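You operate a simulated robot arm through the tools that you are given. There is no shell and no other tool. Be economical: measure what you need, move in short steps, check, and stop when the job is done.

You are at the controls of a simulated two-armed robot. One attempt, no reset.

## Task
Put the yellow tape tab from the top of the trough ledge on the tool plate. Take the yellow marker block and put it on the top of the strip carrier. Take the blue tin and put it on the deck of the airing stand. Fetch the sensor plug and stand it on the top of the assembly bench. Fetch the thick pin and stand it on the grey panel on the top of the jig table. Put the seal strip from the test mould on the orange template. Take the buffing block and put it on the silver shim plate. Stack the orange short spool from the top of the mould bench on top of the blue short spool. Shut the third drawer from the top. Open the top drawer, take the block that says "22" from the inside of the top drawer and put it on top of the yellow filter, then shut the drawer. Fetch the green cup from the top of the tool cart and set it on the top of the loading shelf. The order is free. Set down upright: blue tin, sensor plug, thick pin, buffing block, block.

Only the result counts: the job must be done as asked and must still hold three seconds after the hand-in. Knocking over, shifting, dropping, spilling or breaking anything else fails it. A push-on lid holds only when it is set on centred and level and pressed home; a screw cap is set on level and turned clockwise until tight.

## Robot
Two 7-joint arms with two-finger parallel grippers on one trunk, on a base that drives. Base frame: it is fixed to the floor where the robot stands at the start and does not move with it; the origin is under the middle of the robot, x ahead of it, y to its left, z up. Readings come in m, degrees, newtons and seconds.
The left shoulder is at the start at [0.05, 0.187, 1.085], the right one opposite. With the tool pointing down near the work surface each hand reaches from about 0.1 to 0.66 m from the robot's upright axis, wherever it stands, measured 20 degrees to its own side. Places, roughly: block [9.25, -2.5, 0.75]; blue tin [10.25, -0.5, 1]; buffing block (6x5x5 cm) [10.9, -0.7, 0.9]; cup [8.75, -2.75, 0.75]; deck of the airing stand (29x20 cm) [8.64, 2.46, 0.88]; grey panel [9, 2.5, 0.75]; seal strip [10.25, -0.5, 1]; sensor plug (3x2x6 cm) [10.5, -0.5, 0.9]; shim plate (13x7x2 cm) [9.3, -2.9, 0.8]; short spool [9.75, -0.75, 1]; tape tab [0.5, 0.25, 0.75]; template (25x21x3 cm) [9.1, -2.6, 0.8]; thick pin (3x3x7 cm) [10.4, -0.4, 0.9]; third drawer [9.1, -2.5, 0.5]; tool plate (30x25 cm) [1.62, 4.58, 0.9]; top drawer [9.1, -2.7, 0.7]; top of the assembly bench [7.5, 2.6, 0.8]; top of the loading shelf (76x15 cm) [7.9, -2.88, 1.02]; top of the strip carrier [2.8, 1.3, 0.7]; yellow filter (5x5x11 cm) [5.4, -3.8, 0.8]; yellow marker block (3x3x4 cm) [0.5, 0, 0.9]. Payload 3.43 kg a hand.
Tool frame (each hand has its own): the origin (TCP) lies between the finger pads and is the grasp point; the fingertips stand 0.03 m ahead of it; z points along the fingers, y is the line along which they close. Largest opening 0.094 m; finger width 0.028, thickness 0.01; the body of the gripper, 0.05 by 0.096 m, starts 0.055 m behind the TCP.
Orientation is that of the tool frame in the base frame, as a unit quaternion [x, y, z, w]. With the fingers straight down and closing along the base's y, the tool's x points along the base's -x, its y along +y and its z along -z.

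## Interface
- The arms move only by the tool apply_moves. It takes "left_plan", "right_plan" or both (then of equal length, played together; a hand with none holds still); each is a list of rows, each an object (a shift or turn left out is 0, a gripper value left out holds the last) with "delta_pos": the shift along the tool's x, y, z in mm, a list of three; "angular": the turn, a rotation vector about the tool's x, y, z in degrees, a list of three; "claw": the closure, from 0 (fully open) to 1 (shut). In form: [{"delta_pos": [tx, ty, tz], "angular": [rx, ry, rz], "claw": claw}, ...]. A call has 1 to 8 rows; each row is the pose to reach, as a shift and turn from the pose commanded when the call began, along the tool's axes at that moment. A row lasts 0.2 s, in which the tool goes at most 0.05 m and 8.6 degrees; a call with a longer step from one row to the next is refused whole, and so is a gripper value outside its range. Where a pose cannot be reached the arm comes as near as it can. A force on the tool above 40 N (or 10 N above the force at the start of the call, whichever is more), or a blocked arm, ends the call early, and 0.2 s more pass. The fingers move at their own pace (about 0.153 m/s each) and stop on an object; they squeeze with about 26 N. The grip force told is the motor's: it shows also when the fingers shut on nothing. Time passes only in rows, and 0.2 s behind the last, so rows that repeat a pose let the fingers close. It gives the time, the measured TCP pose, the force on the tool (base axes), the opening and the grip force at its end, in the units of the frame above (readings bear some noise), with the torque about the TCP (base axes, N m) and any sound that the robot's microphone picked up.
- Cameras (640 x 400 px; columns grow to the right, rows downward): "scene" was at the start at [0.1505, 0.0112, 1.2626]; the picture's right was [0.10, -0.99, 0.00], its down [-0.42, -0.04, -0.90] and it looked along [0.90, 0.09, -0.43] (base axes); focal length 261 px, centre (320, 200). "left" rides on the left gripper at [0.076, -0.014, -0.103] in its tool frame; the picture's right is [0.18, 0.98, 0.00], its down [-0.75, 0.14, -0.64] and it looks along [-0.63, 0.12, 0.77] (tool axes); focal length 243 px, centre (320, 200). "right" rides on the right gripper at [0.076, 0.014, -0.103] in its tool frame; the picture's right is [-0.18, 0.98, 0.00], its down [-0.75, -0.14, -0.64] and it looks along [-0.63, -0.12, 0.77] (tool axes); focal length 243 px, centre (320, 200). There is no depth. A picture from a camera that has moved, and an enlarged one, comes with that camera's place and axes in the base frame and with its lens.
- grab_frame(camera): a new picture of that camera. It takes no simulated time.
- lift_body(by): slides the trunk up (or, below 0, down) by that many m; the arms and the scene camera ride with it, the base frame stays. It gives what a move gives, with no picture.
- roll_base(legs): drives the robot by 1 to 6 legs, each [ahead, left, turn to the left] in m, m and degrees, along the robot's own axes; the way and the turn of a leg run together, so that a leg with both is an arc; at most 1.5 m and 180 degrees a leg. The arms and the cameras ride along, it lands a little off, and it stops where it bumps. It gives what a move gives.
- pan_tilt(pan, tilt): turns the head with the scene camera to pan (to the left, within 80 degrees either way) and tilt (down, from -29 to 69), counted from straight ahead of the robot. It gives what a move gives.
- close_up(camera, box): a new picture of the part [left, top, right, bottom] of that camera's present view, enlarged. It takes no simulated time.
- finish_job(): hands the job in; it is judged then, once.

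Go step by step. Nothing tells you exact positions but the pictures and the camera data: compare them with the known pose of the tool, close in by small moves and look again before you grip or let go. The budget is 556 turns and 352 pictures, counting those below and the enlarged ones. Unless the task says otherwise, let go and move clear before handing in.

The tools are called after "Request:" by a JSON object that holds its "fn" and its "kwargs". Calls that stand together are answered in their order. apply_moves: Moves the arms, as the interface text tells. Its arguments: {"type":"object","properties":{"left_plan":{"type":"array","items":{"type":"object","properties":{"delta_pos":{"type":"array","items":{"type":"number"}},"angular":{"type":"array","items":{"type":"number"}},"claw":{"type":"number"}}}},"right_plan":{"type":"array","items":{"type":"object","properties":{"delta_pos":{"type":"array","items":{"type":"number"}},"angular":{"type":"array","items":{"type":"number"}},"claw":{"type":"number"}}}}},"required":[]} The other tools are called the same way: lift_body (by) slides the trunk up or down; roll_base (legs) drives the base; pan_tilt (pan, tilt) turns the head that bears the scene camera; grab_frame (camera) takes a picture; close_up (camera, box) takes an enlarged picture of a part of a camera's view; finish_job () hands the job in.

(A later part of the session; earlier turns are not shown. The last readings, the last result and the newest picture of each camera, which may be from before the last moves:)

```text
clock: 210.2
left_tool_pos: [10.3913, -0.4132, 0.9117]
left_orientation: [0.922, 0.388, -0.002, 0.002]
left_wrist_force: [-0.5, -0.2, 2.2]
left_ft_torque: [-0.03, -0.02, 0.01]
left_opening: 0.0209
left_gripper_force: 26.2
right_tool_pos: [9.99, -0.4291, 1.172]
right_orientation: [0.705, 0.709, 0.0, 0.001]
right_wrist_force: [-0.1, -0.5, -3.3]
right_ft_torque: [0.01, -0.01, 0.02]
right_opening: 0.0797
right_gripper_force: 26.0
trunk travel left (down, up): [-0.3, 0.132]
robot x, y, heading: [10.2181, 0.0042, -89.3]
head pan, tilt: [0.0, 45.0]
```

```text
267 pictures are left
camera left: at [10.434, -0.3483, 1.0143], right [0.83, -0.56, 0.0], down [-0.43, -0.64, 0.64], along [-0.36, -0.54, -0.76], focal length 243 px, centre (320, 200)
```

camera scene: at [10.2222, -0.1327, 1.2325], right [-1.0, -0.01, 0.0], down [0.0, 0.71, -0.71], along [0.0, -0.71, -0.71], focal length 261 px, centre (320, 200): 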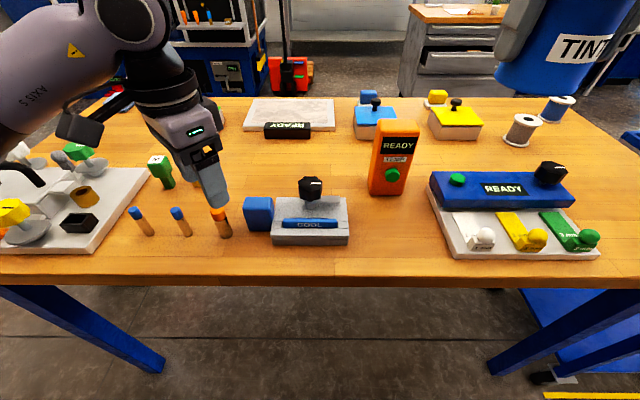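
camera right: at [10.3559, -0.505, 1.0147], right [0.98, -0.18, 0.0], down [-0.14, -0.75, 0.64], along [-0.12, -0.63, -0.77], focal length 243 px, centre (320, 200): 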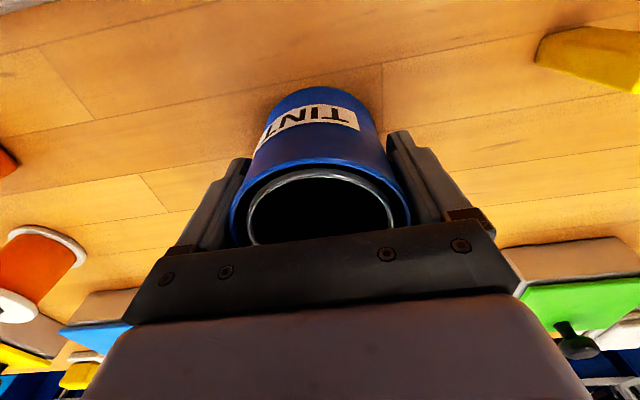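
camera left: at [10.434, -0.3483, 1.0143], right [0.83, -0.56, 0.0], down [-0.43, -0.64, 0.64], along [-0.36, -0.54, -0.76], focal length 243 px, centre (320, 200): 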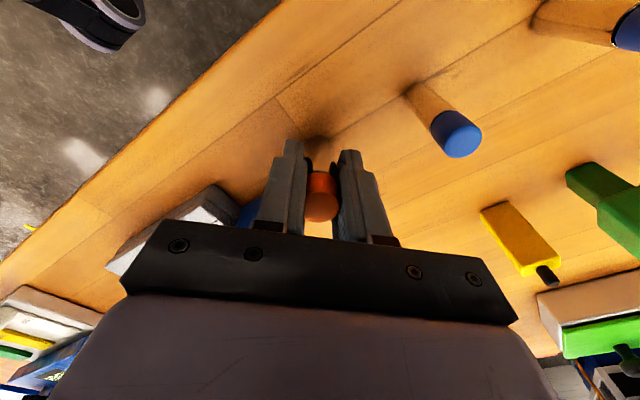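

Pin gripped. Lift it, and rotate the wrist back for carrying.

Request:
{"fn": "apply_moves", "kwargs": {"left_plan": [{"delta_pos": [0, 0, -45]}, {"delta_pos": [0, 0, -90]}, {"delta_pos": [0, 0, -135]}, {"delta_pos": [0, 0, -180]}, {"delta_pos": [0, 0, -210], "angular": [0, 0, -8]}, {"delta_pos": [0, 0, -210], "angular": [0, 0, -16]}, {"delta_pos": [0, 0, -210], "angular": [0, 0, -24]}, {"delta_pos": [0, 0, -210], "angular": [0, 0, -32]}]}}

Request:
{"fn": "apply_moves", "kwargs": {"left_plan": [{"angular": [0, 0, -7]}, {"angular": [0, 0, -13.5]}]}}

Request:
{"fn": "pan_tilt", "kwargs": {"pan": -70, "tilt": 15}}

Request:
{"fn": "grab_frame", "kwargs": {"camera": "scene"}}

Request:
{"fn": "grab_frame", "kwargs": {"camera": "left"}}

```text
clock: 212.0
left_tool_pos: [10.3912, -0.4134, 1.1214]
left_orientation: [0.779, 0.627, -0.002, 0.002]
left_wrist_force: [0.7, -0.1, -1.1]
left_ft_torque: [0.02, 0.0, -0.01]
left_opening: 0.0212
left_gripper_force: 25.9
right_tool_pos: [9.9905, -0.4292, 1.1721]
right_orientation: [0.704, 0.71, 0.0, 0.001]
right_wrist_force: [-0.1, -0.5, -2.8]
right_ft_torque: [0.02, 0.0, -0.02]
right_opening: 0.0799
right_gripper_force: 26.2
trunk travel left (down, up): [-0.3, 0.132]
robot x, y, heading: [10.2205, 0.0066, -89.6]
head pan, tilt: [0.0, 45.0]
```

```text
clock: 212.6
left_tool_pos: [10.392, -0.4135, 1.1204]
left_orientation: [0.7, 0.714, -0.003, 0.0]
left_wrist_force: [-0.1, -0.1, -0.3]
left_ft_torque: [-0.01, 0.0, 0.01]
left_opening: 0.0208
left_gripper_force: 25.9
right_tool_pos: [9.9904, -0.4294, 1.1712]
right_orientation: [0.705, 0.709, 0.0, 0.0]
right_wrist_force: [0.1, 0.0, -4.3]
right_ft_torque: [0.0, -0.04, 0.01]
right_opening: 0.0795
right_gripper_force: 26.4
trunk travel left (down, up): [-0.3, 0.132]
robot x, y, heading: [10.2181, 0.0066, -89.8]
head pan, tilt: [0.0, 45.0]
```

```text
clock: 214.0
left_tool_pos: [10.3919, -0.414, 1.1198]
left_orientation: [0.701, 0.713, -0.003, 0.001]
left_wrist_force: [0.5, 0.2, -1.4]
left_ft_torque: [-0.01, 0.01, 0.0]
left_opening: 0.0211
left_gripper_force: 25.9
right_tool_pos: [9.9898, -0.4279, 1.1716]
right_orientation: [0.705, 0.709, 0.001, 0.0]
right_wrist_force: [1.0, 0.5, -3.8]
right_ft_torque: [-0.01, 0.02, -0.03]
right_opening: 0.0795
right_gripper_force: 26.4
trunk travel left (down, up): [-0.3, 0.132]
robot x, y, heading: [10.2192, 0.0046, -89.6]
head pan, tilt: [-70.0, 15.0]
```

```text
266 pictures are left
camera scene: at [10.1342, -0.0842, 1.2792], right [-0.35, 0.94, 0.0], down [0.24, 0.09, -0.97], along [-0.91, -0.34, -0.26], focal length 261 px, centre (320, 200)
```

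scene: 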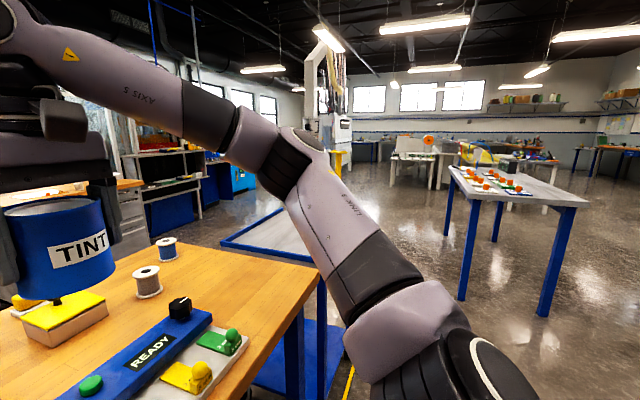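

```text
265 pictures are left
camera left: at [10.3755, -0.3373, 1.2233], right [0.98, 0.2, 0.0], down [0.16, -0.75, 0.64], along [0.13, -0.63, -0.77], focal length 243 px, centre (320, 200)
```

left: 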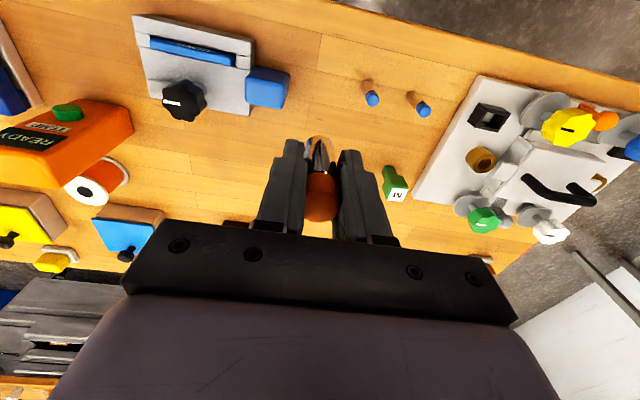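

The way to the jig table from the south is open: west along y≈0.4 to x≈8.8, turn, then north. Driving there with both parts.

Request:
{"fn": "roll_base", "kwargs": {"legs": [[-0.4, 0, 0], [0, -1.4, 0], [0, 0, -90], [0, 0, -90]]}}

Request:
{"fn": "pan_tilt", "kwargs": {"pan": 0, "tilt": 20}}

Request:
{"fn": "grab_frame", "kwargs": {"camera": "scene"}}

```text
clock: 230.7
left_tool_pos: [8.6536, 0.807, 1.1215]
left_orientation: [0.713, -0.702, -0.001, -0.001]
left_wrist_force: [-0.4, -0.2, -1.9]
left_ft_torque: [-0.03, 0.05, 0.03]
left_opening: 0.0213
left_gripper_force: 25.3
right_tool_pos: [9.0561, 0.8222, 1.1719]
right_orientation: [0.709, -0.705, -0.001, 0.0]
right_wrist_force: [-0.3, -0.1, -3.5]
right_ft_torque: [-0.01, 0.01, -0.02]
right_opening: 0.0794
right_gripper_force: 25.6
trunk travel left (down, up): [-0.3, 0.132]
robot x, y, heading: [8.8237, 0.3902, 90.3]
head pan, tilt: [-70.0, 15.0]
```

```text
clock: 232.1
left_tool_pos: [8.6522, 0.8067, 1.1203]
left_orientation: [0.713, -0.701, -0.001, -0.003]
left_wrist_force: [-0.5, 0.5, -1.0]
left_ft_torque: [0.02, 0.02, 0.0]
left_opening: 0.0211
left_gripper_force: 26.1
right_tool_pos: [9.0549, 0.8217, 1.1705]
right_orientation: [0.709, -0.705, 0.0, 0.0]
right_wrist_force: [0.1, -0.1, -3.1]
right_ft_torque: [-0.06, 0.02, 0.03]
right_opening: 0.0797
right_gripper_force: 26.1
trunk travel left (down, up): [-0.3, 0.132]
robot x, y, heading: [8.8233, 0.3831, 90.1]
head pan, tilt: [0.0, 20.0]
```

```text
264 pictures are left
camera scene: at [8.8229, 0.5413, 1.2711], right [1.0, 0.0, 0.0], down [0.0, -0.34, -0.94], along [0.0, 0.94, -0.34], focal length 261 px, centre (320, 200)
```

scene: 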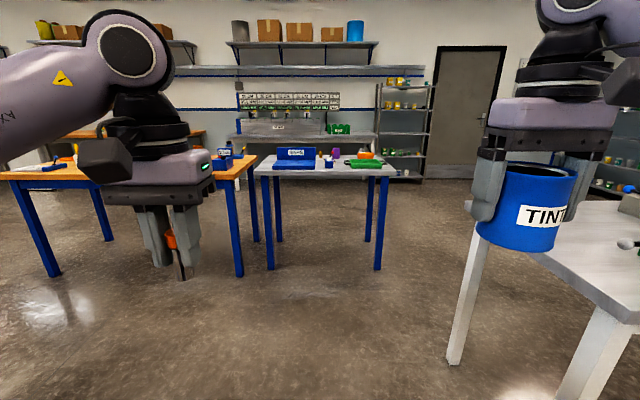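

Clear path. I'll roll forward to about y=1.6, slightly left.

Request:
{"fn": "roll_base", "kwargs": {"legs": [[0.5, 0.08, 0], [0.72, 0, 0]]}}

Request:
{"fn": "pan_tilt", "kwargs": {"pan": 0, "tilt": 32}}

Request:
{"fn": "grab_frame", "kwargs": {"camera": "scene"}}

Request:
{"fn": "close_up", "kwargs": {"camera": "scene", "box": [200, 110, 460, 240]}}

```text
clock: 238.6
left_tool_pos: [8.5811, 2.018, 1.12]
left_orientation: [0.707, -0.707, 0.0, -0.001]
left_wrist_force: [0.6, -0.4, -1.1]
left_ft_torque: [-0.04, -0.01, 0.04]
left_opening: 0.021
left_gripper_force: 26.1
right_tool_pos: [8.9823, 2.0263, 1.1712]
right_orientation: [-0.704, 0.711, 0.0, 0.0]
right_wrist_force: [0.0, 1.0, -3.8]
right_ft_torque: [-0.01, -0.02, -0.01]
right_opening: 0.0799
right_gripper_force: 25.5
trunk travel left (down, up): [-0.3, 0.132]
robot x, y, heading: [8.7431, 1.5981, 89.3]
head pan, tilt: [0.0, 20.0]
```

```text
clock: 239.3
left_tool_pos: [8.5815, 2.0173, 1.1206]
left_orientation: [0.708, -0.706, -0.001, -0.002]
left_wrist_force: [0.9, 0.6, -2.1]
left_ft_torque: [0.0, 0.01, 0.0]
left_opening: 0.0212
left_gripper_force: 25.8
right_tool_pos: [8.9827, 2.0254, 1.1725]
right_orientation: [-0.703, 0.711, 0.0, 0.001]
right_wrist_force: [0.4, -0.3, -4.1]
right_ft_torque: [-0.01, 0.0, -0.04]
right_opening: 0.0798
right_gripper_force: 26.0
trunk travel left (down, up): [-0.3, 0.132]
robot x, y, heading: [8.7454, 1.5989, 89.4]
head pan, tilt: [0.0, 32.0]
```

```text
263 pictures are left
camera scene: at [8.7465, 1.7453, 1.252], right [1.0, -0.01, 0.0], down [-0.01, -0.53, -0.85], along [0.01, 0.85, -0.53], focal length 261 px, centre (320, 200)
```

scene: 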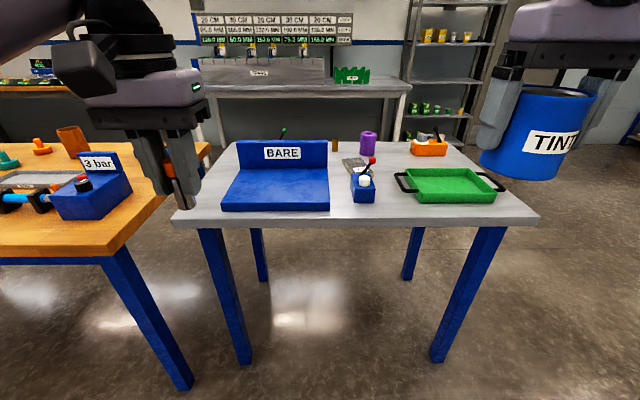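

```text
2.46 times, centred on (330, 175) of scene
camera zoom: at [8.7465, 1.7453, 1.252], right [1.0, -0.01, 0.0], down [-0.01, -0.53, -0.85], along [0.01, 0.85, -0.53], focal length 643 px, centre (295, 262)
```

zoom: 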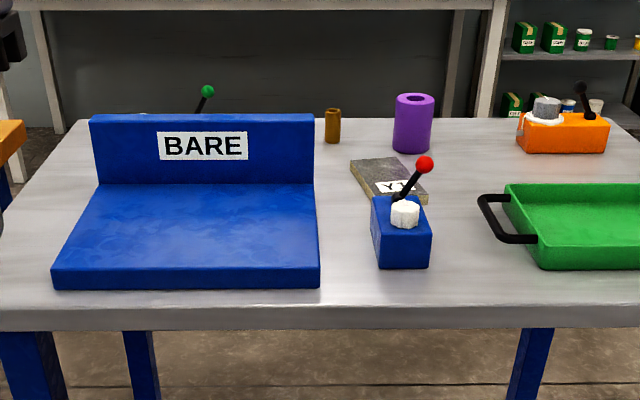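

Request:
{"fn": "close_up", "kwargs": {"camera": "scene", "box": [330, 120, 430, 210]}}

Request:
{"fn": "grab_frame", "kwargs": {"camera": "left"}}

Request:
{"fn": "grab_frame", "kwargs": {"camera": "right"}}

```text
4.44 times, centred on (380, 165) of scene
camera zoom: at [8.7465, 1.7453, 1.252], right [1.0, -0.01, 0.0], down [-0.01, -0.53, -0.85], along [0.01, 0.85, -0.53], focal length 1161 px, centre (53, 356)
```

zoom: 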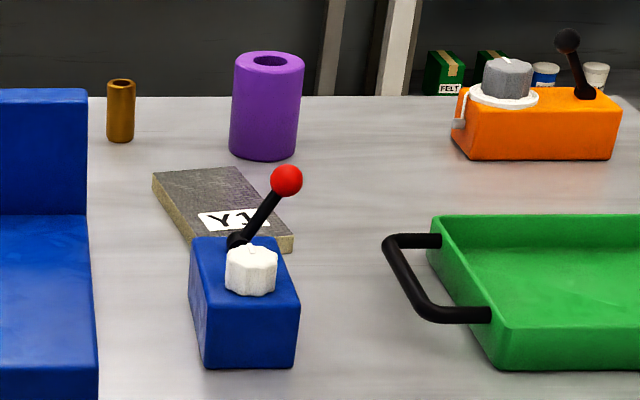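

```text
260 pictures are left
camera left: at [8.5949, 1.9408, 1.2233], right [-0.98, -0.19, 0.0], down [-0.14, 0.75, 0.64], along [-0.12, 0.63, -0.77], focal length 243 px, centre (320, 200)
```

left: 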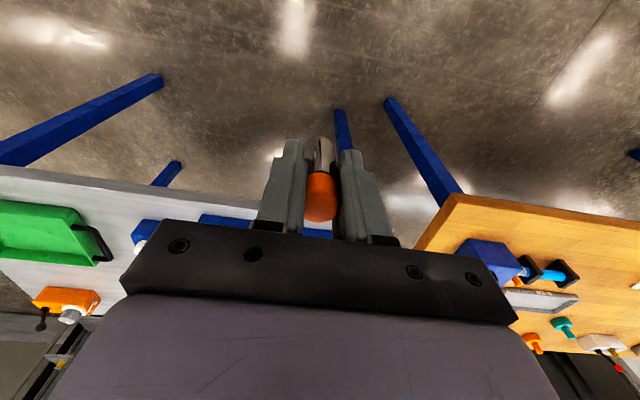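

```text
259 pictures are left
camera right: at [8.9679, 1.95, 1.2739], right [-0.98, 0.19, 0.0], down [0.15, 0.75, 0.64], along [0.12, 0.63, -0.77], focal length 243 px, centre (320, 200)
```

right: 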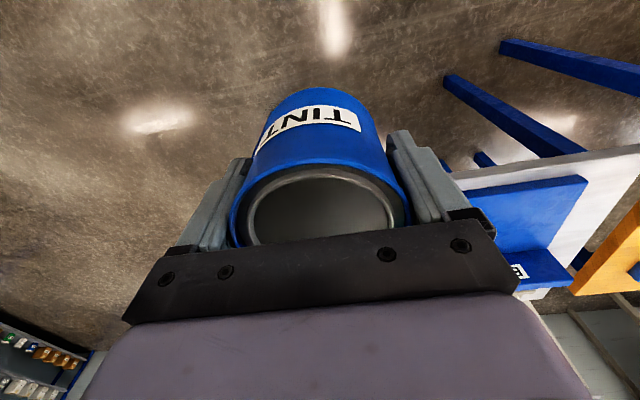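

The blue "BARE" stand is the airing stand (deck centre ≈8.64, 2.43); the small grey slab "Y1" at about (8.88, 2.58) is the grey panel. I'll shift left/forward to set the tin down with the right hand.

Request:
{"fn": "roll_base", "kwargs": {"legs": [[0.25, 0.25, 0.6]]}}

Request:
{"fn": "pan_tilt", "kwargs": {"pan": -10, "tilt": 45}}

Request:
{"fn": "grab_frame", "kwargs": {"camera": "scene"}}

```text
clock: 241.6
left_tool_pos: [8.3312, 2.2676, 1.1205]
left_orientation: [0.711, -0.704, 0.0, -0.001]
left_wrist_force: [0.5, 0.3, -0.5]
left_ft_torque: [-0.01, 0.01, 0.03]
left_opening: 0.0209
left_gripper_force: 26.4
right_tool_pos: [8.7323, 2.2793, 1.1704]
right_orientation: [-0.706, 0.709, 0.0, 0.0]
right_wrist_force: [-0.8, -0.2, -3.9]
right_ft_torque: [-0.03, -0.02, -0.01]
right_opening: 0.08
right_gripper_force: 25.6
trunk travel left (down, up): [-0.3, 0.132]
robot x, y, heading: [8.4993, 1.8497, 89.9]
head pan, tilt: [0.0, 32.0]
```

```text
clock: 242.3
left_tool_pos: [8.3312, 2.2671, 1.12]
left_orientation: [0.71, -0.704, 0.0, -0.001]
left_wrist_force: [-0.2, -0.3, -1.4]
left_ft_torque: [0.0, -0.02, 0.02]
left_opening: 0.0208
left_gripper_force: 26.3
right_tool_pos: [8.7337, 2.278, 1.1715]
right_orientation: [-0.706, 0.708, 0.0, 0.0]
right_wrist_force: [-0.5, -0.8, -3.2]
right_ft_torque: [-0.06, 0.0, -0.04]
right_opening: 0.0798
right_gripper_force: 25.8
trunk travel left (down, up): [-0.3, 0.132]
robot x, y, heading: [8.4958, 1.8443, 89.8]
head pan, tilt: [-10.0, 45.0]
```

```text
258 pictures are left
camera scene: at [8.5128, 1.9871, 1.2325], right [0.98, -0.18, 0.0], down [-0.12, -0.7, -0.71], along [0.12, 0.7, -0.71], focal length 261 px, centre (320, 200)
```

scene: 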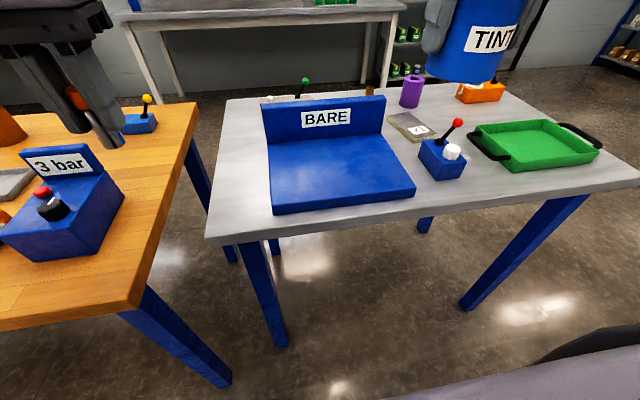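

Deck centre computes to (8.637, 2.466). I'll bring the tin to (8.64, 2.44) above the deck.

Request:
{"fn": "apply_moves", "kwargs": {"right_plan": [{"delta_pos": [-27, 16, 25]}, {"delta_pos": [-54, 31, 55]}, {"delta_pos": [-81, 47, 85]}, {"delta_pos": [-107, 62, 115]}, {"delta_pos": [-134, 78, 145]}, {"delta_pos": [-161, 93, 175]}, {"delta_pos": [-161, 93, 195]}]}}

Request:
{"fn": "grab_frame", "kwargs": {"camera": "scene"}}

Request:
{"fn": "grab_frame", "kwargs": {"camera": "right"}}

```text
clock: 243.9
left_tool_pos: [8.3316, 2.2679, 1.1203]
left_orientation: [0.71, -0.704, -0.001, -0.002]
left_wrist_force: [0.1, -0.6, -2.0]
left_ft_torque: [-0.03, -0.01, 0.01]
left_opening: 0.0209
left_gripper_force: 26.5
right_tool_pos: [8.6398, 2.439, 0.9751]
right_orientation: [-0.706, 0.708, 0.0, 0.0]
right_wrist_force: [-0.1, -0.2, -3.5]
right_ft_torque: [-0.05, -0.02, -0.01]
right_opening: 0.0796
right_gripper_force: 26.6
trunk travel left (down, up): [-0.3, 0.132]
robot x, y, heading: [8.4953, 1.8453, 89.9]
head pan, tilt: [-10.0, 45.0]
```

```text
257 pictures are left
camera scene: at [8.5131, 1.9872, 1.2324], right [0.98, -0.18, 0.0], down [-0.13, -0.7, -0.71], along [0.13, 0.7, -0.71], focal length 261 px, centre (320, 200)
```

scene: 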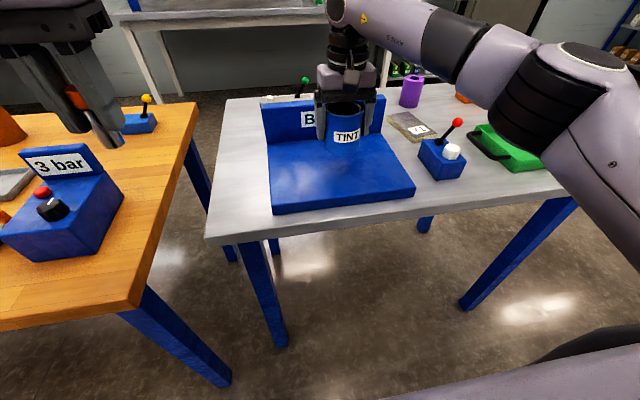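

```text
256 pictures are left
camera right: at [8.626, 2.3634, 1.077], right [-0.98, 0.19, 0.0], down [0.14, 0.75, 0.64], along [0.12, 0.63, -0.77], focal length 243 px, centre (320, 200)
```

right: 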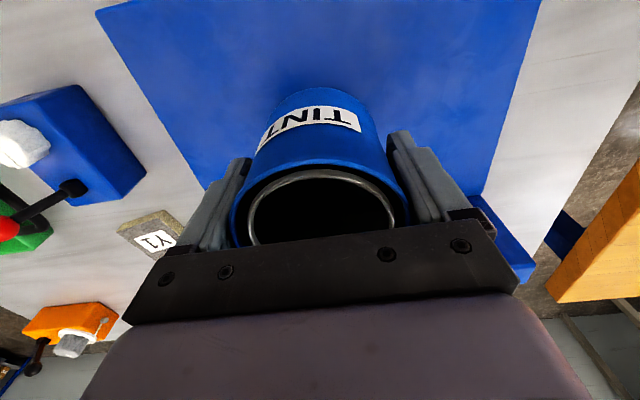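

Over the deck. Lowering to contact.

Request:
{"fn": "apply_moves", "kwargs": {"right_plan": [{"delta_pos": [0, 0, 15]}, {"delta_pos": [0, 0, 30]}, {"delta_pos": [0, 0, 40]}, {"delta_pos": [0, 0, 44]}, {"delta_pos": [0, 0, 48]}, {"delta_pos": [0, 0, 52]}]}}

Request:
{"fn": "close_up", "kwargs": {"camera": "scene", "box": [250, 80, 430, 220]}}

```text
clock: 245.3
left_tool_pos: [8.3312, 2.2682, 1.1206]
left_orientation: [0.71, -0.704, -0.001, -0.001]
left_wrist_force: [0.1, -0.5, -1.5]
left_ft_torque: [-0.03, -0.02, 0.0]
left_opening: 0.021
left_gripper_force: 26.0
right_tool_pos: [8.6412, 2.4406, 0.9234]
right_orientation: [-0.706, 0.708, 0.0, 0.0]
right_wrist_force: [0.5, -1.2, -2.5]
right_ft_torque: [-0.02, -0.01, 0.02]
right_opening: 0.0796
right_gripper_force: 25.8
trunk travel left (down, up): [-0.3, 0.132]
robot x, y, heading: [8.4989, 1.845, 89.8]
head pan, tilt: [-10.0, 45.0]
```

```text
2.86 times, centred on (340, 150) of scene
camera zoom: at [8.5128, 1.9871, 1.2324], right [0.98, -0.18, 0.0], down [-0.13, -0.7, -0.71], along [0.13, 0.7, -0.71], focal length 747 px, centre (263, 343)
```

zoom: 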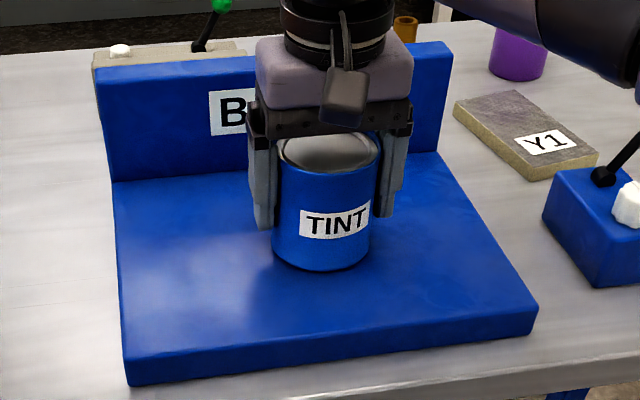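

Request:
{"fn": "apply_moves", "kwargs": {"right_plan": [{"delta_pos": [0, 0, 3]}, {"delta_pos": [0, 0, 6]}, {"delta_pos": [0, 0, 9]}]}}

```text
clock: 246.1
left_tool_pos: [8.3328, 2.2667, 1.1209]
left_orientation: [0.71, -0.704, -0.002, -0.002]
left_wrist_force: [0.0, -1.0, -1.4]
left_ft_torque: [-0.01, 0.04, 0.01]
left_opening: 0.021
left_gripper_force: 25.6
right_tool_pos: [8.6412, 2.4411, 0.9209]
right_orientation: [-0.706, 0.708, 0.003, 0.002]
right_wrist_force: [1.6, 6.7, 21.3]
right_ft_torque: [0.14, -0.06, 0.12]
right_opening: 0.0802
right_gripper_force: 25.6
trunk travel left (down, up): [-0.3, 0.132]
robot x, y, heading: [8.4983, 1.8492, 89.7]
head pan, tilt: [-10.0, 45.0]
```

Contact. Ease off and release, then rise straight up.

Request:
{"fn": "apply_moves", "kwargs": {"right_plan": [{"delta_pos": [0, 0, -7]}, {"delta_pos": [0, 0, -7], "claw": 0}, {"delta_pos": [0, 0, -7], "claw": 0}, {"delta_pos": [0, 0, -40], "claw": 0}, {"delta_pos": [0, 0, -80]}, {"delta_pos": [0, 0, -125]}, {"delta_pos": [0, 0, -170]}, {"delta_pos": [0, 0, -215]}]}}

Request:
{"fn": "apply_moves", "kwargs": {"right_plan": [{"delta_pos": [40, -20, -10]}, {"delta_pos": [80, -40, -20]}, {"delta_pos": [120, -60, -30]}, {"delta_pos": [160, -80, -30]}]}}

Request:
{"fn": "close_up", "kwargs": {"camera": "scene", "box": [250, 60, 450, 220]}}

```text
clock: 247.9
left_tool_pos: [8.3321, 2.2664, 1.1207]
left_orientation: [0.71, -0.704, -0.001, -0.002]
left_wrist_force: [-0.7, -0.7, -1.1]
left_ft_torque: [0.04, 0.0, -0.02]
left_opening: 0.0211
left_gripper_force: 25.9
right_tool_pos: [8.6405, 2.4214, 1.127]
right_orientation: [-0.706, 0.708, 0.001, 0.001]
right_wrist_force: [0.4, -1.3, 0.7]
right_ft_torque: [0.0, 0.0, 0.01]
right_opening: 0.0939
right_gripper_force: 0.1
right hand out of reach, approached as far as the arm can: row 8
trunk travel left (down, up): [-0.3, 0.132]
robot x, y, heading: [8.4986, 1.8457, 90.0]
head pan, tilt: [-10.0, 45.0]
```

```text
clock: 248.9
left_tool_pos: [8.3322, 2.2672, 1.1201]
left_orientation: [0.71, -0.704, -0.001, -0.001]
left_wrist_force: [-0.5, -0.4, -0.6]
left_ft_torque: [0.01, 0.02, -0.01]
left_opening: 0.0209
left_gripper_force: 25.8
right_tool_pos: [8.7214, 2.2652, 1.154]
right_orientation: [-0.705, 0.709, -0.001, 0.001]
right_wrist_force: [0.4, 0.3, -0.4]
right_ft_torque: [-0.02, 0.03, 0.0]
right_opening: 0.0939
right_gripper_force: 0.1
trunk travel left (down, up): [-0.3, 0.132]
robot x, y, heading: [8.4981, 1.8468, 89.8]
head pan, tilt: [-10.0, 45.0]
```

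```text
2.50 times, centred on (350, 140) of scene
camera zoom: at [8.5133, 1.9864, 1.2325], right [0.98, -0.18, 0.0], down [-0.13, -0.7, -0.71], along [0.12, 0.7, -0.71], focal length 653 px, centre (245, 350)
```

zoom: 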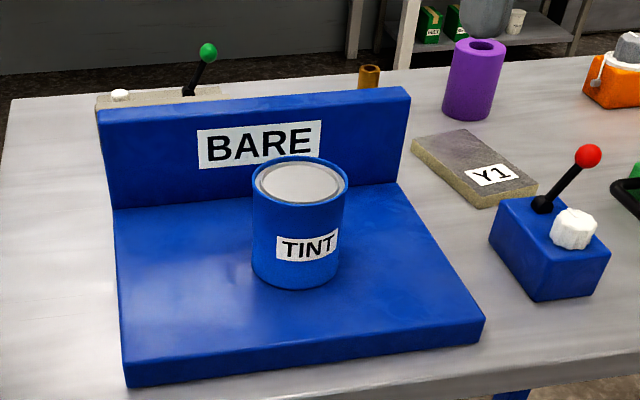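

The tin stands on the deck. The grey panel's centre is about (8.878, 2.60), top z≈0.862. Now I'll shift right and forward for the left hand with the pin.

Request:
{"fn": "roll_base", "kwargs": {"legs": [[0.0, -0.5, 0], [0.14, 0, 0]]}}

Request:
{"fn": "pan_tilt", "kwargs": {"pan": 10, "tilt": 42}}

Request:
{"fn": "grab_frame", "kwargs": {"camera": "scene"}}

```text
clock: 252.8
left_tool_pos: [8.8375, 2.4043, 1.1197]
left_orientation: [0.709, -0.705, 0.0, -0.002]
left_wrist_force: [0.2, 0.8, -1.8]
left_ft_torque: [-0.01, -0.03, -0.03]
left_opening: 0.0212
left_gripper_force: 26.0
right_tool_pos: [9.2265, 2.4021, 1.1546]
right_orientation: [-0.704, 0.71, 0.0, 0.0]
right_wrist_force: [0.1, 0.3, -0.3]
right_ft_torque: [-0.01, 0.0, -0.02]
right_opening: 0.094
right_gripper_force: 0.1
trunk travel left (down, up): [-0.3, 0.132]
robot x, y, heading: [9.0032, 1.9827, 89.6]
head pan, tilt: [-10.0, 45.0]
```

```text
clock: 253.7
left_tool_pos: [8.8374, 2.4036, 1.1207]
left_orientation: [0.709, -0.705, -0.001, -0.002]
left_wrist_force: [-0.3, 0.3, -0.7]
left_ft_torque: [-0.02, -0.04, 0.02]
left_opening: 0.0213
left_gripper_force: 25.8
right_tool_pos: [9.2276, 2.4017, 1.154]
right_orientation: [-0.705, 0.709, 0.001, 0.0]
right_wrist_force: [0.5, 0.1, 0.2]
right_ft_torque: [0.02, -0.04, -0.01]
right_opening: 0.094
right_gripper_force: 0.0
trunk travel left (down, up): [-0.3, 0.132]
robot x, y, heading: [9.0049, 1.9853, 89.6]
head pan, tilt: [10.0, 42.0]
```

```text
253 pictures are left
camera scene: at [8.99, 2.1253, 1.2368], right [0.99, 0.17, 0.0], down [0.11, -0.66, -0.74], along [-0.12, 0.73, -0.67], focal length 261 px, centre (320, 200)
```

scene: 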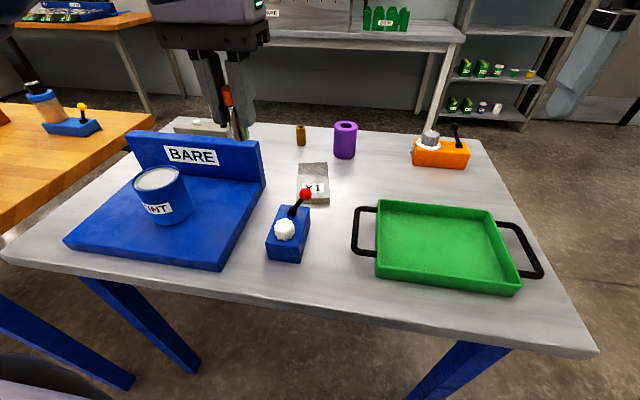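

Request:
{"fn": "roll_base", "kwargs": {"legs": [[0.01, -0.08, 0]]}}

Request:
{"fn": "apply_moves", "kwargs": {"left_plan": [{"delta_pos": [-28, 5, 20]}, {"delta_pos": [-56, 10, 40]}, {"delta_pos": [-84, 14, 60]}, {"delta_pos": [-112, 18, 80]}, {"delta_pos": [-140, 22, 100]}, {"delta_pos": [-165, 26, 120]}, {"delta_pos": [-187, 30, 140]}]}}

Request:
{"fn": "grab_frame", "kwargs": {"camera": "scene"}}

Request:
{"fn": "grab_frame", "kwargs": {"camera": "left"}}

```text
clock: 254.7
left_tool_pos: [8.9162, 2.4132, 1.1214]
left_orientation: [0.709, -0.705, -0.002, -0.002]
left_wrist_force: [0.3, 0.2, -1.9]
left_ft_torque: [0.0, 0.0, 0.02]
left_opening: 0.0211
left_gripper_force: 25.5
right_tool_pos: [9.3043, 2.4124, 1.1557]
right_orientation: [-0.706, 0.709, -0.001, 0.0]
right_wrist_force: [0.8, 0.0, -0.2]
right_ft_torque: [-0.03, -0.01, 0.01]
right_opening: 0.094
right_gripper_force: 0.0
trunk travel left (down, up): [-0.3, 0.132]
robot x, y, heading: [9.0819, 1.9883, 89.7]
head pan, tilt: [10.0, 42.0]
```

```text
clock: 256.3
left_tool_pos: [8.8835, 2.5996, 0.9815]
left_orientation: [0.71, -0.705, -0.001, -0.001]
left_wrist_force: [0.1, 0.3, -1.9]
left_ft_torque: [0.0, 0.02, 0.03]
left_opening: 0.0209
left_gripper_force: 25.9
right_tool_pos: [9.3039, 2.4127, 1.1553]
right_orientation: [-0.705, 0.709, 0.0, 0.0]
right_wrist_force: [0.3, 0.0, 0.8]
right_ft_torque: [0.0, 0.01, -0.05]
right_opening: 0.094
right_gripper_force: 0.1
trunk travel left (down, up): [-0.3, 0.132]
robot x, y, heading: [9.0814, 1.9909, 89.7]
head pan, tilt: [10.0, 42.0]
```

```text
252 pictures are left
camera scene: at [9.0676, 2.135, 1.2368], right [0.99, 0.17, 0.0], down [0.11, -0.66, -0.74], along [-0.13, 0.73, -0.67], focal length 261 px, centre (320, 200)
```

scene: 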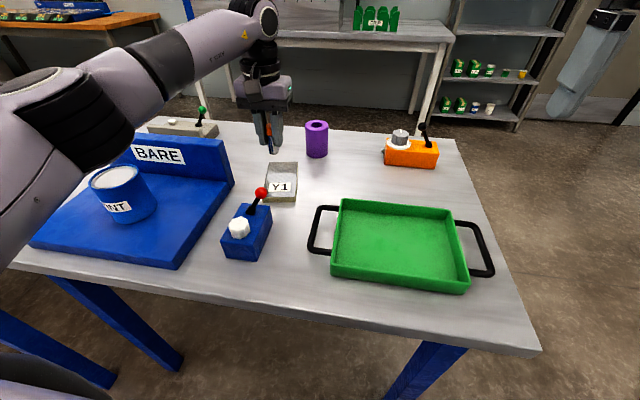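

```text
251 pictures are left
camera left: at [8.8979, 2.5227, 1.0845], right [-0.98, -0.19, 0.0], down [-0.15, 0.75, 0.64], along [-0.12, 0.63, -0.76], focal length 243 px, centre (320, 200)
```

left: 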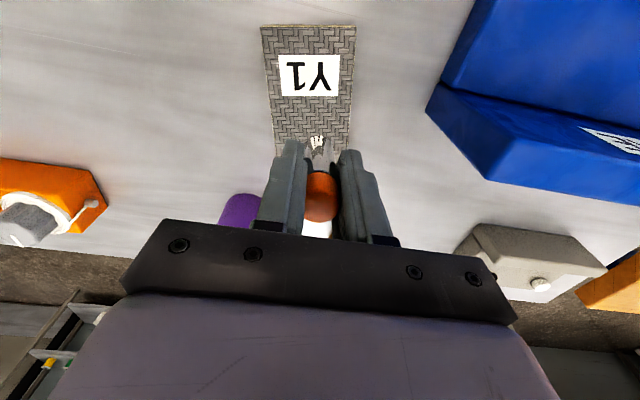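

The landing point is on the panel, ~8 mm off its centreline. I'll correct that and lower to contact.

Request:
{"fn": "apply_moves", "kwargs": {"left_plan": [{"delta_pos": [0, -8, 15]}, {"delta_pos": [0, -8, 35]}, {"delta_pos": [0, -8, 55]}, {"delta_pos": [0, -8, 60]}, {"delta_pos": [0, -8, 64]}]}}

Request:
{"fn": "grab_frame", "kwargs": {"camera": "left"}}

Request:
{"fn": "close_up", "kwargs": {"camera": "scene", "box": [220, 100, 340, 220]}}

```text
clock: 257.5
left_tool_pos: [8.8925, 2.5992, 0.9153]
left_orientation: [0.71, -0.704, -0.001, -0.002]
left_wrist_force: [0.0, -0.8, -1.6]
left_ft_torque: [-0.02, 0.03, 0.0]
left_opening: 0.0209
left_gripper_force: 25.1
right_tool_pos: [9.3039, 2.4107, 1.1552]
right_orientation: [-0.705, 0.71, 0.0, 0.0]
right_wrist_force: [0.9, 0.5, 0.1]
right_ft_torque: [0.01, 0.01, 0.03]
right_opening: 0.094
right_gripper_force: 0.0
trunk travel left (down, up): [-0.3, 0.132]
robot x, y, heading: [9.0827, 1.9915, 89.8]
head pan, tilt: [10.0, 42.0]
```

```text
250 pictures are left
camera left: at [8.9068, 2.5237, 1.0196], right [-0.98, -0.19, 0.0], down [-0.15, 0.75, 0.64], along [-0.12, 0.63, -0.76], focal length 243 px, centre (320, 200)
```

left: 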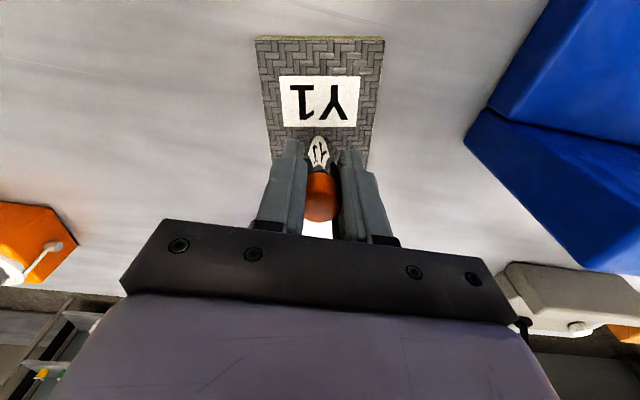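

```text
3.33 times, centred on (280, 160) of scene
camera zoom: at [9.0674, 2.1348, 1.2368], right [0.99, 0.17, 0.0], down [0.11, -0.66, -0.74], along [-0.13, 0.73, -0.67], focal length 871 px, centre (453, 333)
```

zoom: 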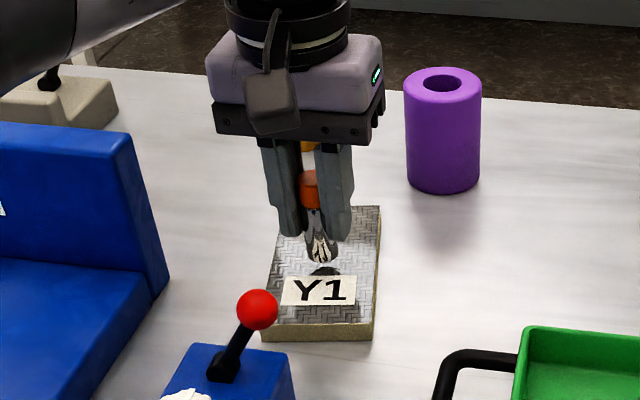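

Request:
{"fn": "apply_moves", "kwargs": {"left_plan": [{"delta_pos": [0, 0, 3]}, {"delta_pos": [0, 0, 6]}, {"delta_pos": [0, 0, 9]}, {"delta_pos": [0, 0, 12]}]}}

Request:
{"fn": "close_up", "kwargs": {"camera": "scene", "box": [250, 130, 320, 200]}}

```text
clock: 258.5
left_tool_pos: [8.8925, 2.5994, 0.9079]
left_orientation: [0.71, -0.704, -0.002, -0.003]
left_wrist_force: [0.2, -0.1, 8.2]
left_ft_torque: [-0.07, -0.04, -0.01]
left_opening: 0.0213
left_gripper_force: 26.2
right_tool_pos: [9.3052, 2.4103, 1.1566]
right_orientation: [-0.706, 0.709, 0.001, 0.001]
right_wrist_force: [-0.3, 0.6, 0.0]
right_ft_torque: [0.01, 0.01, 0.0]
right_opening: 0.0938
right_gripper_force: 0.1
trunk travel left (down, up): [-0.3, 0.132]
robot x, y, heading: [9.0801, 1.9929, 89.5]
head pan, tilt: [10.0, 42.0]
```

```text
5.71 times, centred on (285, 165) of scene
camera zoom: at [9.0678, 2.134, 1.2371], right [0.99, 0.17, 0.0], down [0.11, -0.66, -0.74], along [-0.13, 0.73, -0.67], focal length 1493 px, centre (520, 400)
```

zoom: 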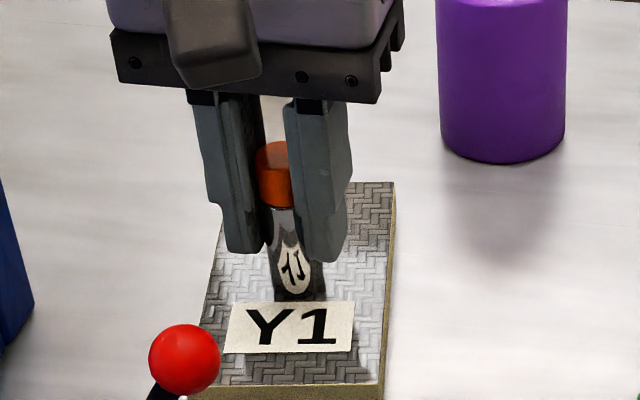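

Contact. Release gently and rise.

Request:
{"fn": "apply_moves", "kwargs": {"left_plan": [{"delta_pos": [0, 0, -4]}, {"delta_pos": [0, 0, -4], "claw": 0.6}, {"delta_pos": [0, 0, -4], "claw": 0.5}, {"delta_pos": [0, 0, -4], "claw": 0.5}, {"delta_pos": [0, 0, -45], "claw": 0.5}, {"delta_pos": [0, 0, -90]}, {"delta_pos": [0, 0, -135]}, {"delta_pos": [30, 0, -170]}]}}

Request:
{"fn": "apply_moves", "kwargs": {"left_plan": [{"delta_pos": [40, 0, -10], "claw": 0}, {"delta_pos": [80, 0, -20]}, {"delta_pos": [120, 0, -30]}, {"delta_pos": [150, 10, -30]}]}}

Request:
{"fn": "close_up", "kwargs": {"camera": "scene", "box": [220, 100, 340, 220]}}

```text
clock: 260.3
left_tool_pos: [8.8911, 2.5689, 1.0769]
left_orientation: [0.71, -0.705, -0.001, -0.001]
left_wrist_force: [0.1, 0.2, 0.2]
left_ft_torque: [0.02, -0.01, -0.01]
left_opening: 0.0469
left_gripper_force: 0.0
right_tool_pos: [9.3053, 2.4111, 1.1542]
right_orientation: [-0.706, 0.709, 0.001, 0.0]
right_wrist_force: [-0.6, -0.7, 1.3]
right_ft_torque: [0.01, 0.01, -0.01]
right_opening: 0.0937
right_gripper_force: 0.1
trunk travel left (down, up): [-0.3, 0.132]
robot x, y, heading: [9.0825, 1.9929, 89.5]
head pan, tilt: [10.0, 42.0]
```

```text
clock: 261.3
left_tool_pos: [8.8831, 2.419, 1.1047]
left_orientation: [0.709, -0.705, -0.001, -0.002]
left_wrist_force: [-0.5, -0.3, -0.3]
left_ft_torque: [0.01, 0.03, 0.0]
left_opening: 0.0938
left_gripper_force: 0.1
right_tool_pos: [9.3042, 2.4126, 1.1545]
right_orientation: [-0.706, 0.709, 0.0, 0.001]
right_wrist_force: [0.2, 0.1, -0.2]
right_ft_torque: [0.01, -0.04, -0.01]
right_opening: 0.0943
right_gripper_force: 0.1
trunk travel left (down, up): [-0.3, 0.132]
robot x, y, heading: [9.0792, 1.9938, 89.8]
head pan, tilt: [10.0, 42.0]
```

```text
3.33 times, centred on (280, 160) of scene
camera zoom: at [9.0672, 2.1344, 1.2369], right [0.99, 0.17, 0.0], down [0.11, -0.66, -0.74], along [-0.13, 0.73, -0.67], focal length 871 px, centre (453, 333)
```

zoom: 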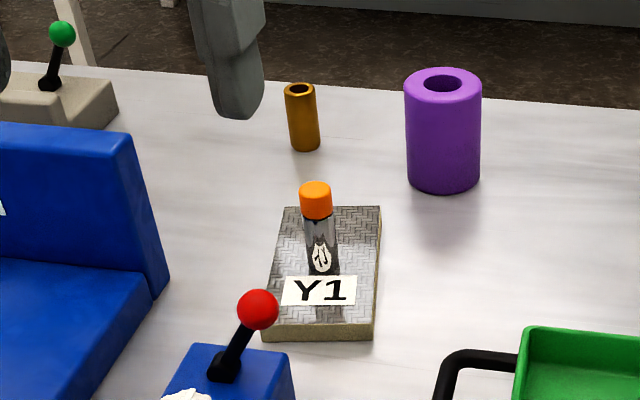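

The thick pin stands on the grey panel. Returning to the mould bench for the sensor plug.

Request:
{"fn": "roll_base", "kwargs": {"legs": [[-0.3, 0.28, 0], [-1.3, 0, 0], [0, 0, 90], [0, 0, 90], [0, 1.5, 0], [0, 0.1, 0]]}}

Request:
{"fn": "pan_tilt", "kwargs": {"pan": 0, "tilt": 40}}

Request:
{"fn": "grab_frame", "kwargs": {"camera": "scene"}}

```text
clock: 285.2
left_tool_pos: [10.5703, -0.0857, 1.1044]
left_orientation: [0.72, 0.694, -0.001, 0.0]
left_wrist_force: [1.1, 1.0, 0.2]
left_ft_torque: [0.01, 0.06, 0.03]
left_opening: 0.0939
left_gripper_force: 0.1
right_tool_pos: [10.1494, -0.0578, 1.1547]
right_orientation: [0.724, 0.69, 0.0, 0.001]
right_wrist_force: [0.6, -0.4, 0.5]
right_ft_torque: [0.03, 0.03, -0.02]
right_opening: 0.0943
right_gripper_force: 0.2
trunk travel left (down, up): [-0.3, 0.132]
robot x, y, heading: [10.3919, 0.3514, -92.9]
head pan, tilt: [10.0, 42.0]
```

```text
clock: 286.0
left_tool_pos: [10.5703, -0.0841, 1.106]
left_orientation: [0.72, 0.694, -0.002, 0.001]
left_wrist_force: [0.0, -1.0, -0.4]
left_ft_torque: [-0.03, -0.01, -0.01]
left_opening: 0.0941
left_gripper_force: 0.1
right_tool_pos: [10.1486, -0.0577, 1.1544]
right_orientation: [0.724, 0.689, -0.001, 0.0]
right_wrist_force: [0.6, -0.2, 0.0]
right_ft_torque: [0.03, 0.01, 0.02]
right_opening: 0.0942
right_gripper_force: 0.1
trunk travel left (down, up): [-0.3, 0.132]
robot x, y, heading: [10.3905, 0.3489, -93.1]
head pan, tilt: [0.0, 40.0]
```

```text
246 pictures are left
camera scene: at [10.3849, 0.2094, 1.2398], right [-1.0, 0.05, 0.0], down [0.03, 0.64, -0.77], along [-0.04, -0.77, -0.64], focal length 261 px, centre (320, 200)
```

scene: 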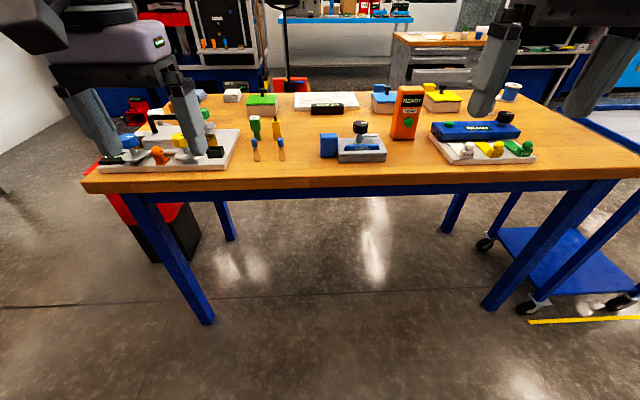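

Request:
{"fn": "roll_base", "kwargs": {"legs": [[0.0, -0.08, 3.1], [0.32, 0, 0]]}}

Request:
{"fn": "grab_frame", "kwargs": {"camera": "left"}}

Request:
{"fn": "grab_frame", "kwargs": {"camera": "scene"}}

```text
clock: 288.8
left_tool_pos: [10.5107, -0.3943, 1.1044]
left_orientation: [0.704, 0.711, -0.002, 0.001]
left_wrist_force: [-1.2, -0.3, -1.1]
left_ft_torque: [0.0, 0.02, -0.01]
left_opening: 0.0941
left_gripper_force: 0.1
right_tool_pos: [10.0901, -0.3879, 1.1557]
right_orientation: [0.708, 0.707, 0.0, 0.001]
right_wrist_force: [0.3, 0.3, 0.3]
right_ft_torque: [0.01, 0.02, 0.04]
right_opening: 0.094
right_gripper_force: 0.1
trunk travel left (down, up): [-0.3, 0.132]
robot x, y, heading: [10.3134, 0.0309, -89.9]
head pan, tilt: [0.0, 40.0]
```

```text
245 pictures are left
camera left: at [10.4949, -0.3178, 1.2081], right [0.98, 0.2, 0.0], down [0.15, -0.75, 0.64], along [0.12, -0.63, -0.76], focal length 243 px, centre (320, 200)
```

left: 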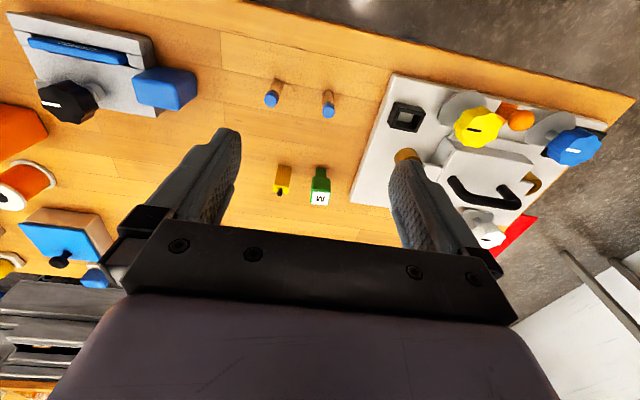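

```text
244 pictures are left
camera scene: at [10.3119, -0.1097, 1.2397], right [-1.0, 0.0, 0.0], down [0.0, 0.64, -0.77], along [0.0, -0.77, -0.64], focal length 261 px, centre (320, 200)
```

scene: 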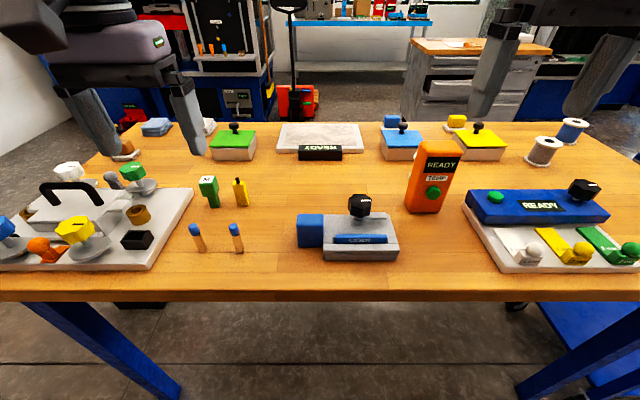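

I'll bring the left hand above the yellow plug with the fingers partly closed (opening ≈0.047).

Request:
{"fn": "apply_moves", "kwargs": {"left_plan": [{"delta_pos": [-35, -8, 25], "claw": 0.5}, {"delta_pos": [-70, -16, 50]}, {"delta_pos": [-105, -24, 75]}, {"delta_pos": [-139, -32, 100]}]}}

Request:
{"fn": "grab_frame", "kwargs": {"camera": "left"}}

Request:
{"fn": "close_up", "kwargs": {"camera": "scene", "box": [170, 130, 290, 230]}}

```text
clock: 289.8
left_tool_pos: [10.4822, -0.5347, 1.0025]
left_orientation: [0.704, 0.711, -0.001, 0.001]
left_wrist_force: [-0.2, -1.0, 0.2]
left_ft_torque: [0.04, 0.04, -0.03]
left_opening: 0.0471
left_gripper_force: 0.1
right_tool_pos: [10.0894, -0.3888, 1.1562]
right_orientation: [0.707, 0.707, -0.001, 0.0]
right_wrist_force: [-0.6, -0.5, -0.3]
right_ft_torque: [0.0, 0.02, -0.02]
right_opening: 0.0939
right_gripper_force: 0.0
trunk travel left (down, up): [-0.3, 0.132]
robot x, y, heading: [10.3113, 0.0353, -89.9]
head pan, tilt: [0.0, 40.0]
```

```text
243 pictures are left
camera left: at [10.4666, -0.4593, 1.1058], right [0.98, 0.19, 0.0], down [0.15, -0.75, 0.64], along [0.12, -0.63, -0.76], focal length 243 px, centre (320, 200)
```

left: 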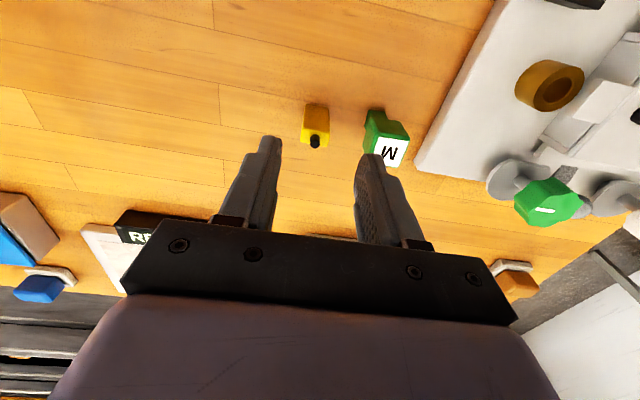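

```text
4.00 times, centred on (230, 180) of scene
camera zoom: at [10.3117, -0.1096, 1.2397], right [-1.0, 0.0, 0.0], down [0.0, 0.64, -0.77], along [0.0, -0.77, -0.64], focal length 1045 px, centre (680, 280)
```

zoom: 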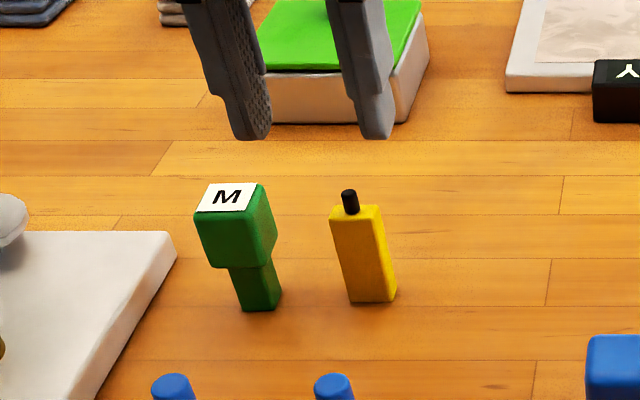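

Small corrections: 9 mm forward, 3 mm right; narrow the opening slightly and go halfway down to check.

Request:
{"fn": "apply_moves", "kwargs": {"left_plan": [{"delta_pos": [-9, -3, 0], "claw": 0.57}, {"delta_pos": [-9, -3, 25]}, {"delta_pos": [-9, -3, 45]}]}}

Request:
{"fn": "grab_frame", "kwargs": {"camera": "left"}}

Request:
{"fn": "close_up", "kwargs": {"camera": "scene", "box": [170, 130, 290, 230]}}

```text
clock: 290.6
left_tool_pos: [10.4779, -0.5436, 0.96]
left_orientation: [0.704, 0.711, -0.001, 0.001]
left_wrist_force: [1.1, -0.2, -0.1]
left_ft_torque: [-0.01, -0.01, -0.02]
left_opening: 0.0405
left_gripper_force: 0.1
right_tool_pos: [10.0901, -0.3888, 1.1548]
right_orientation: [0.708, 0.707, 0.0, 0.001]
right_wrist_force: [0.6, -0.4, -0.3]
right_ft_torque: [0.03, 0.04, 0.03]
right_opening: 0.0938
right_gripper_force: 0.2
trunk travel left (down, up): [-0.3, 0.132]
robot x, y, heading: [10.3113, 0.0325, -90.1]
head pan, tilt: [0.0, 40.0]
```

```text
241 pictures are left
camera left: at [10.4624, -0.4674, 1.0631], right [0.98, 0.2, 0.0], down [0.15, -0.75, 0.64], along [0.13, -0.63, -0.76], focal length 243 px, centre (320, 200)
```

left: 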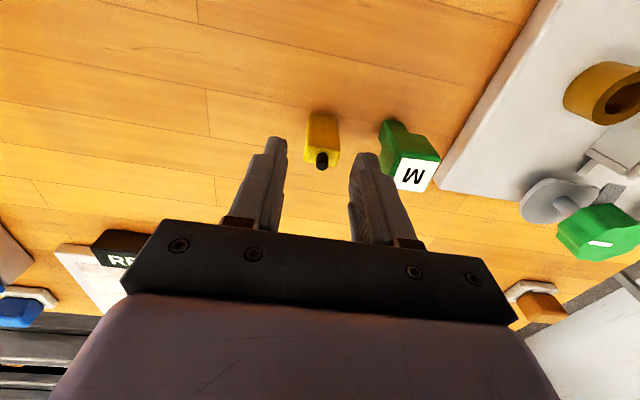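

```text
4.00 times, centred on (230, 180) of scene
camera zoom: at [10.312, -0.1093, 1.2398], right [-1.0, 0.0, 0.0], down [0.0, 0.64, -0.77], along [0.0, -0.77, -0.64], focal length 1045 px, centre (680, 280)
```

zoom: 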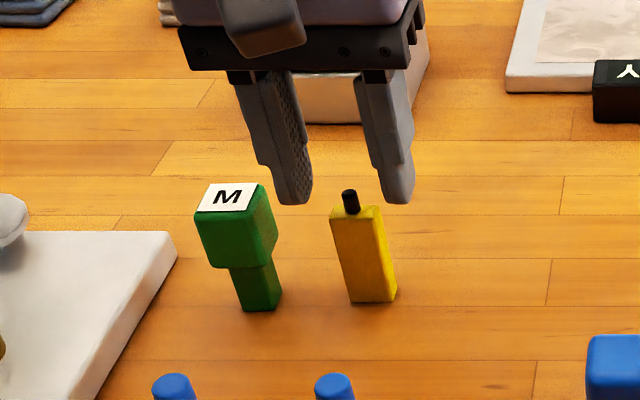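

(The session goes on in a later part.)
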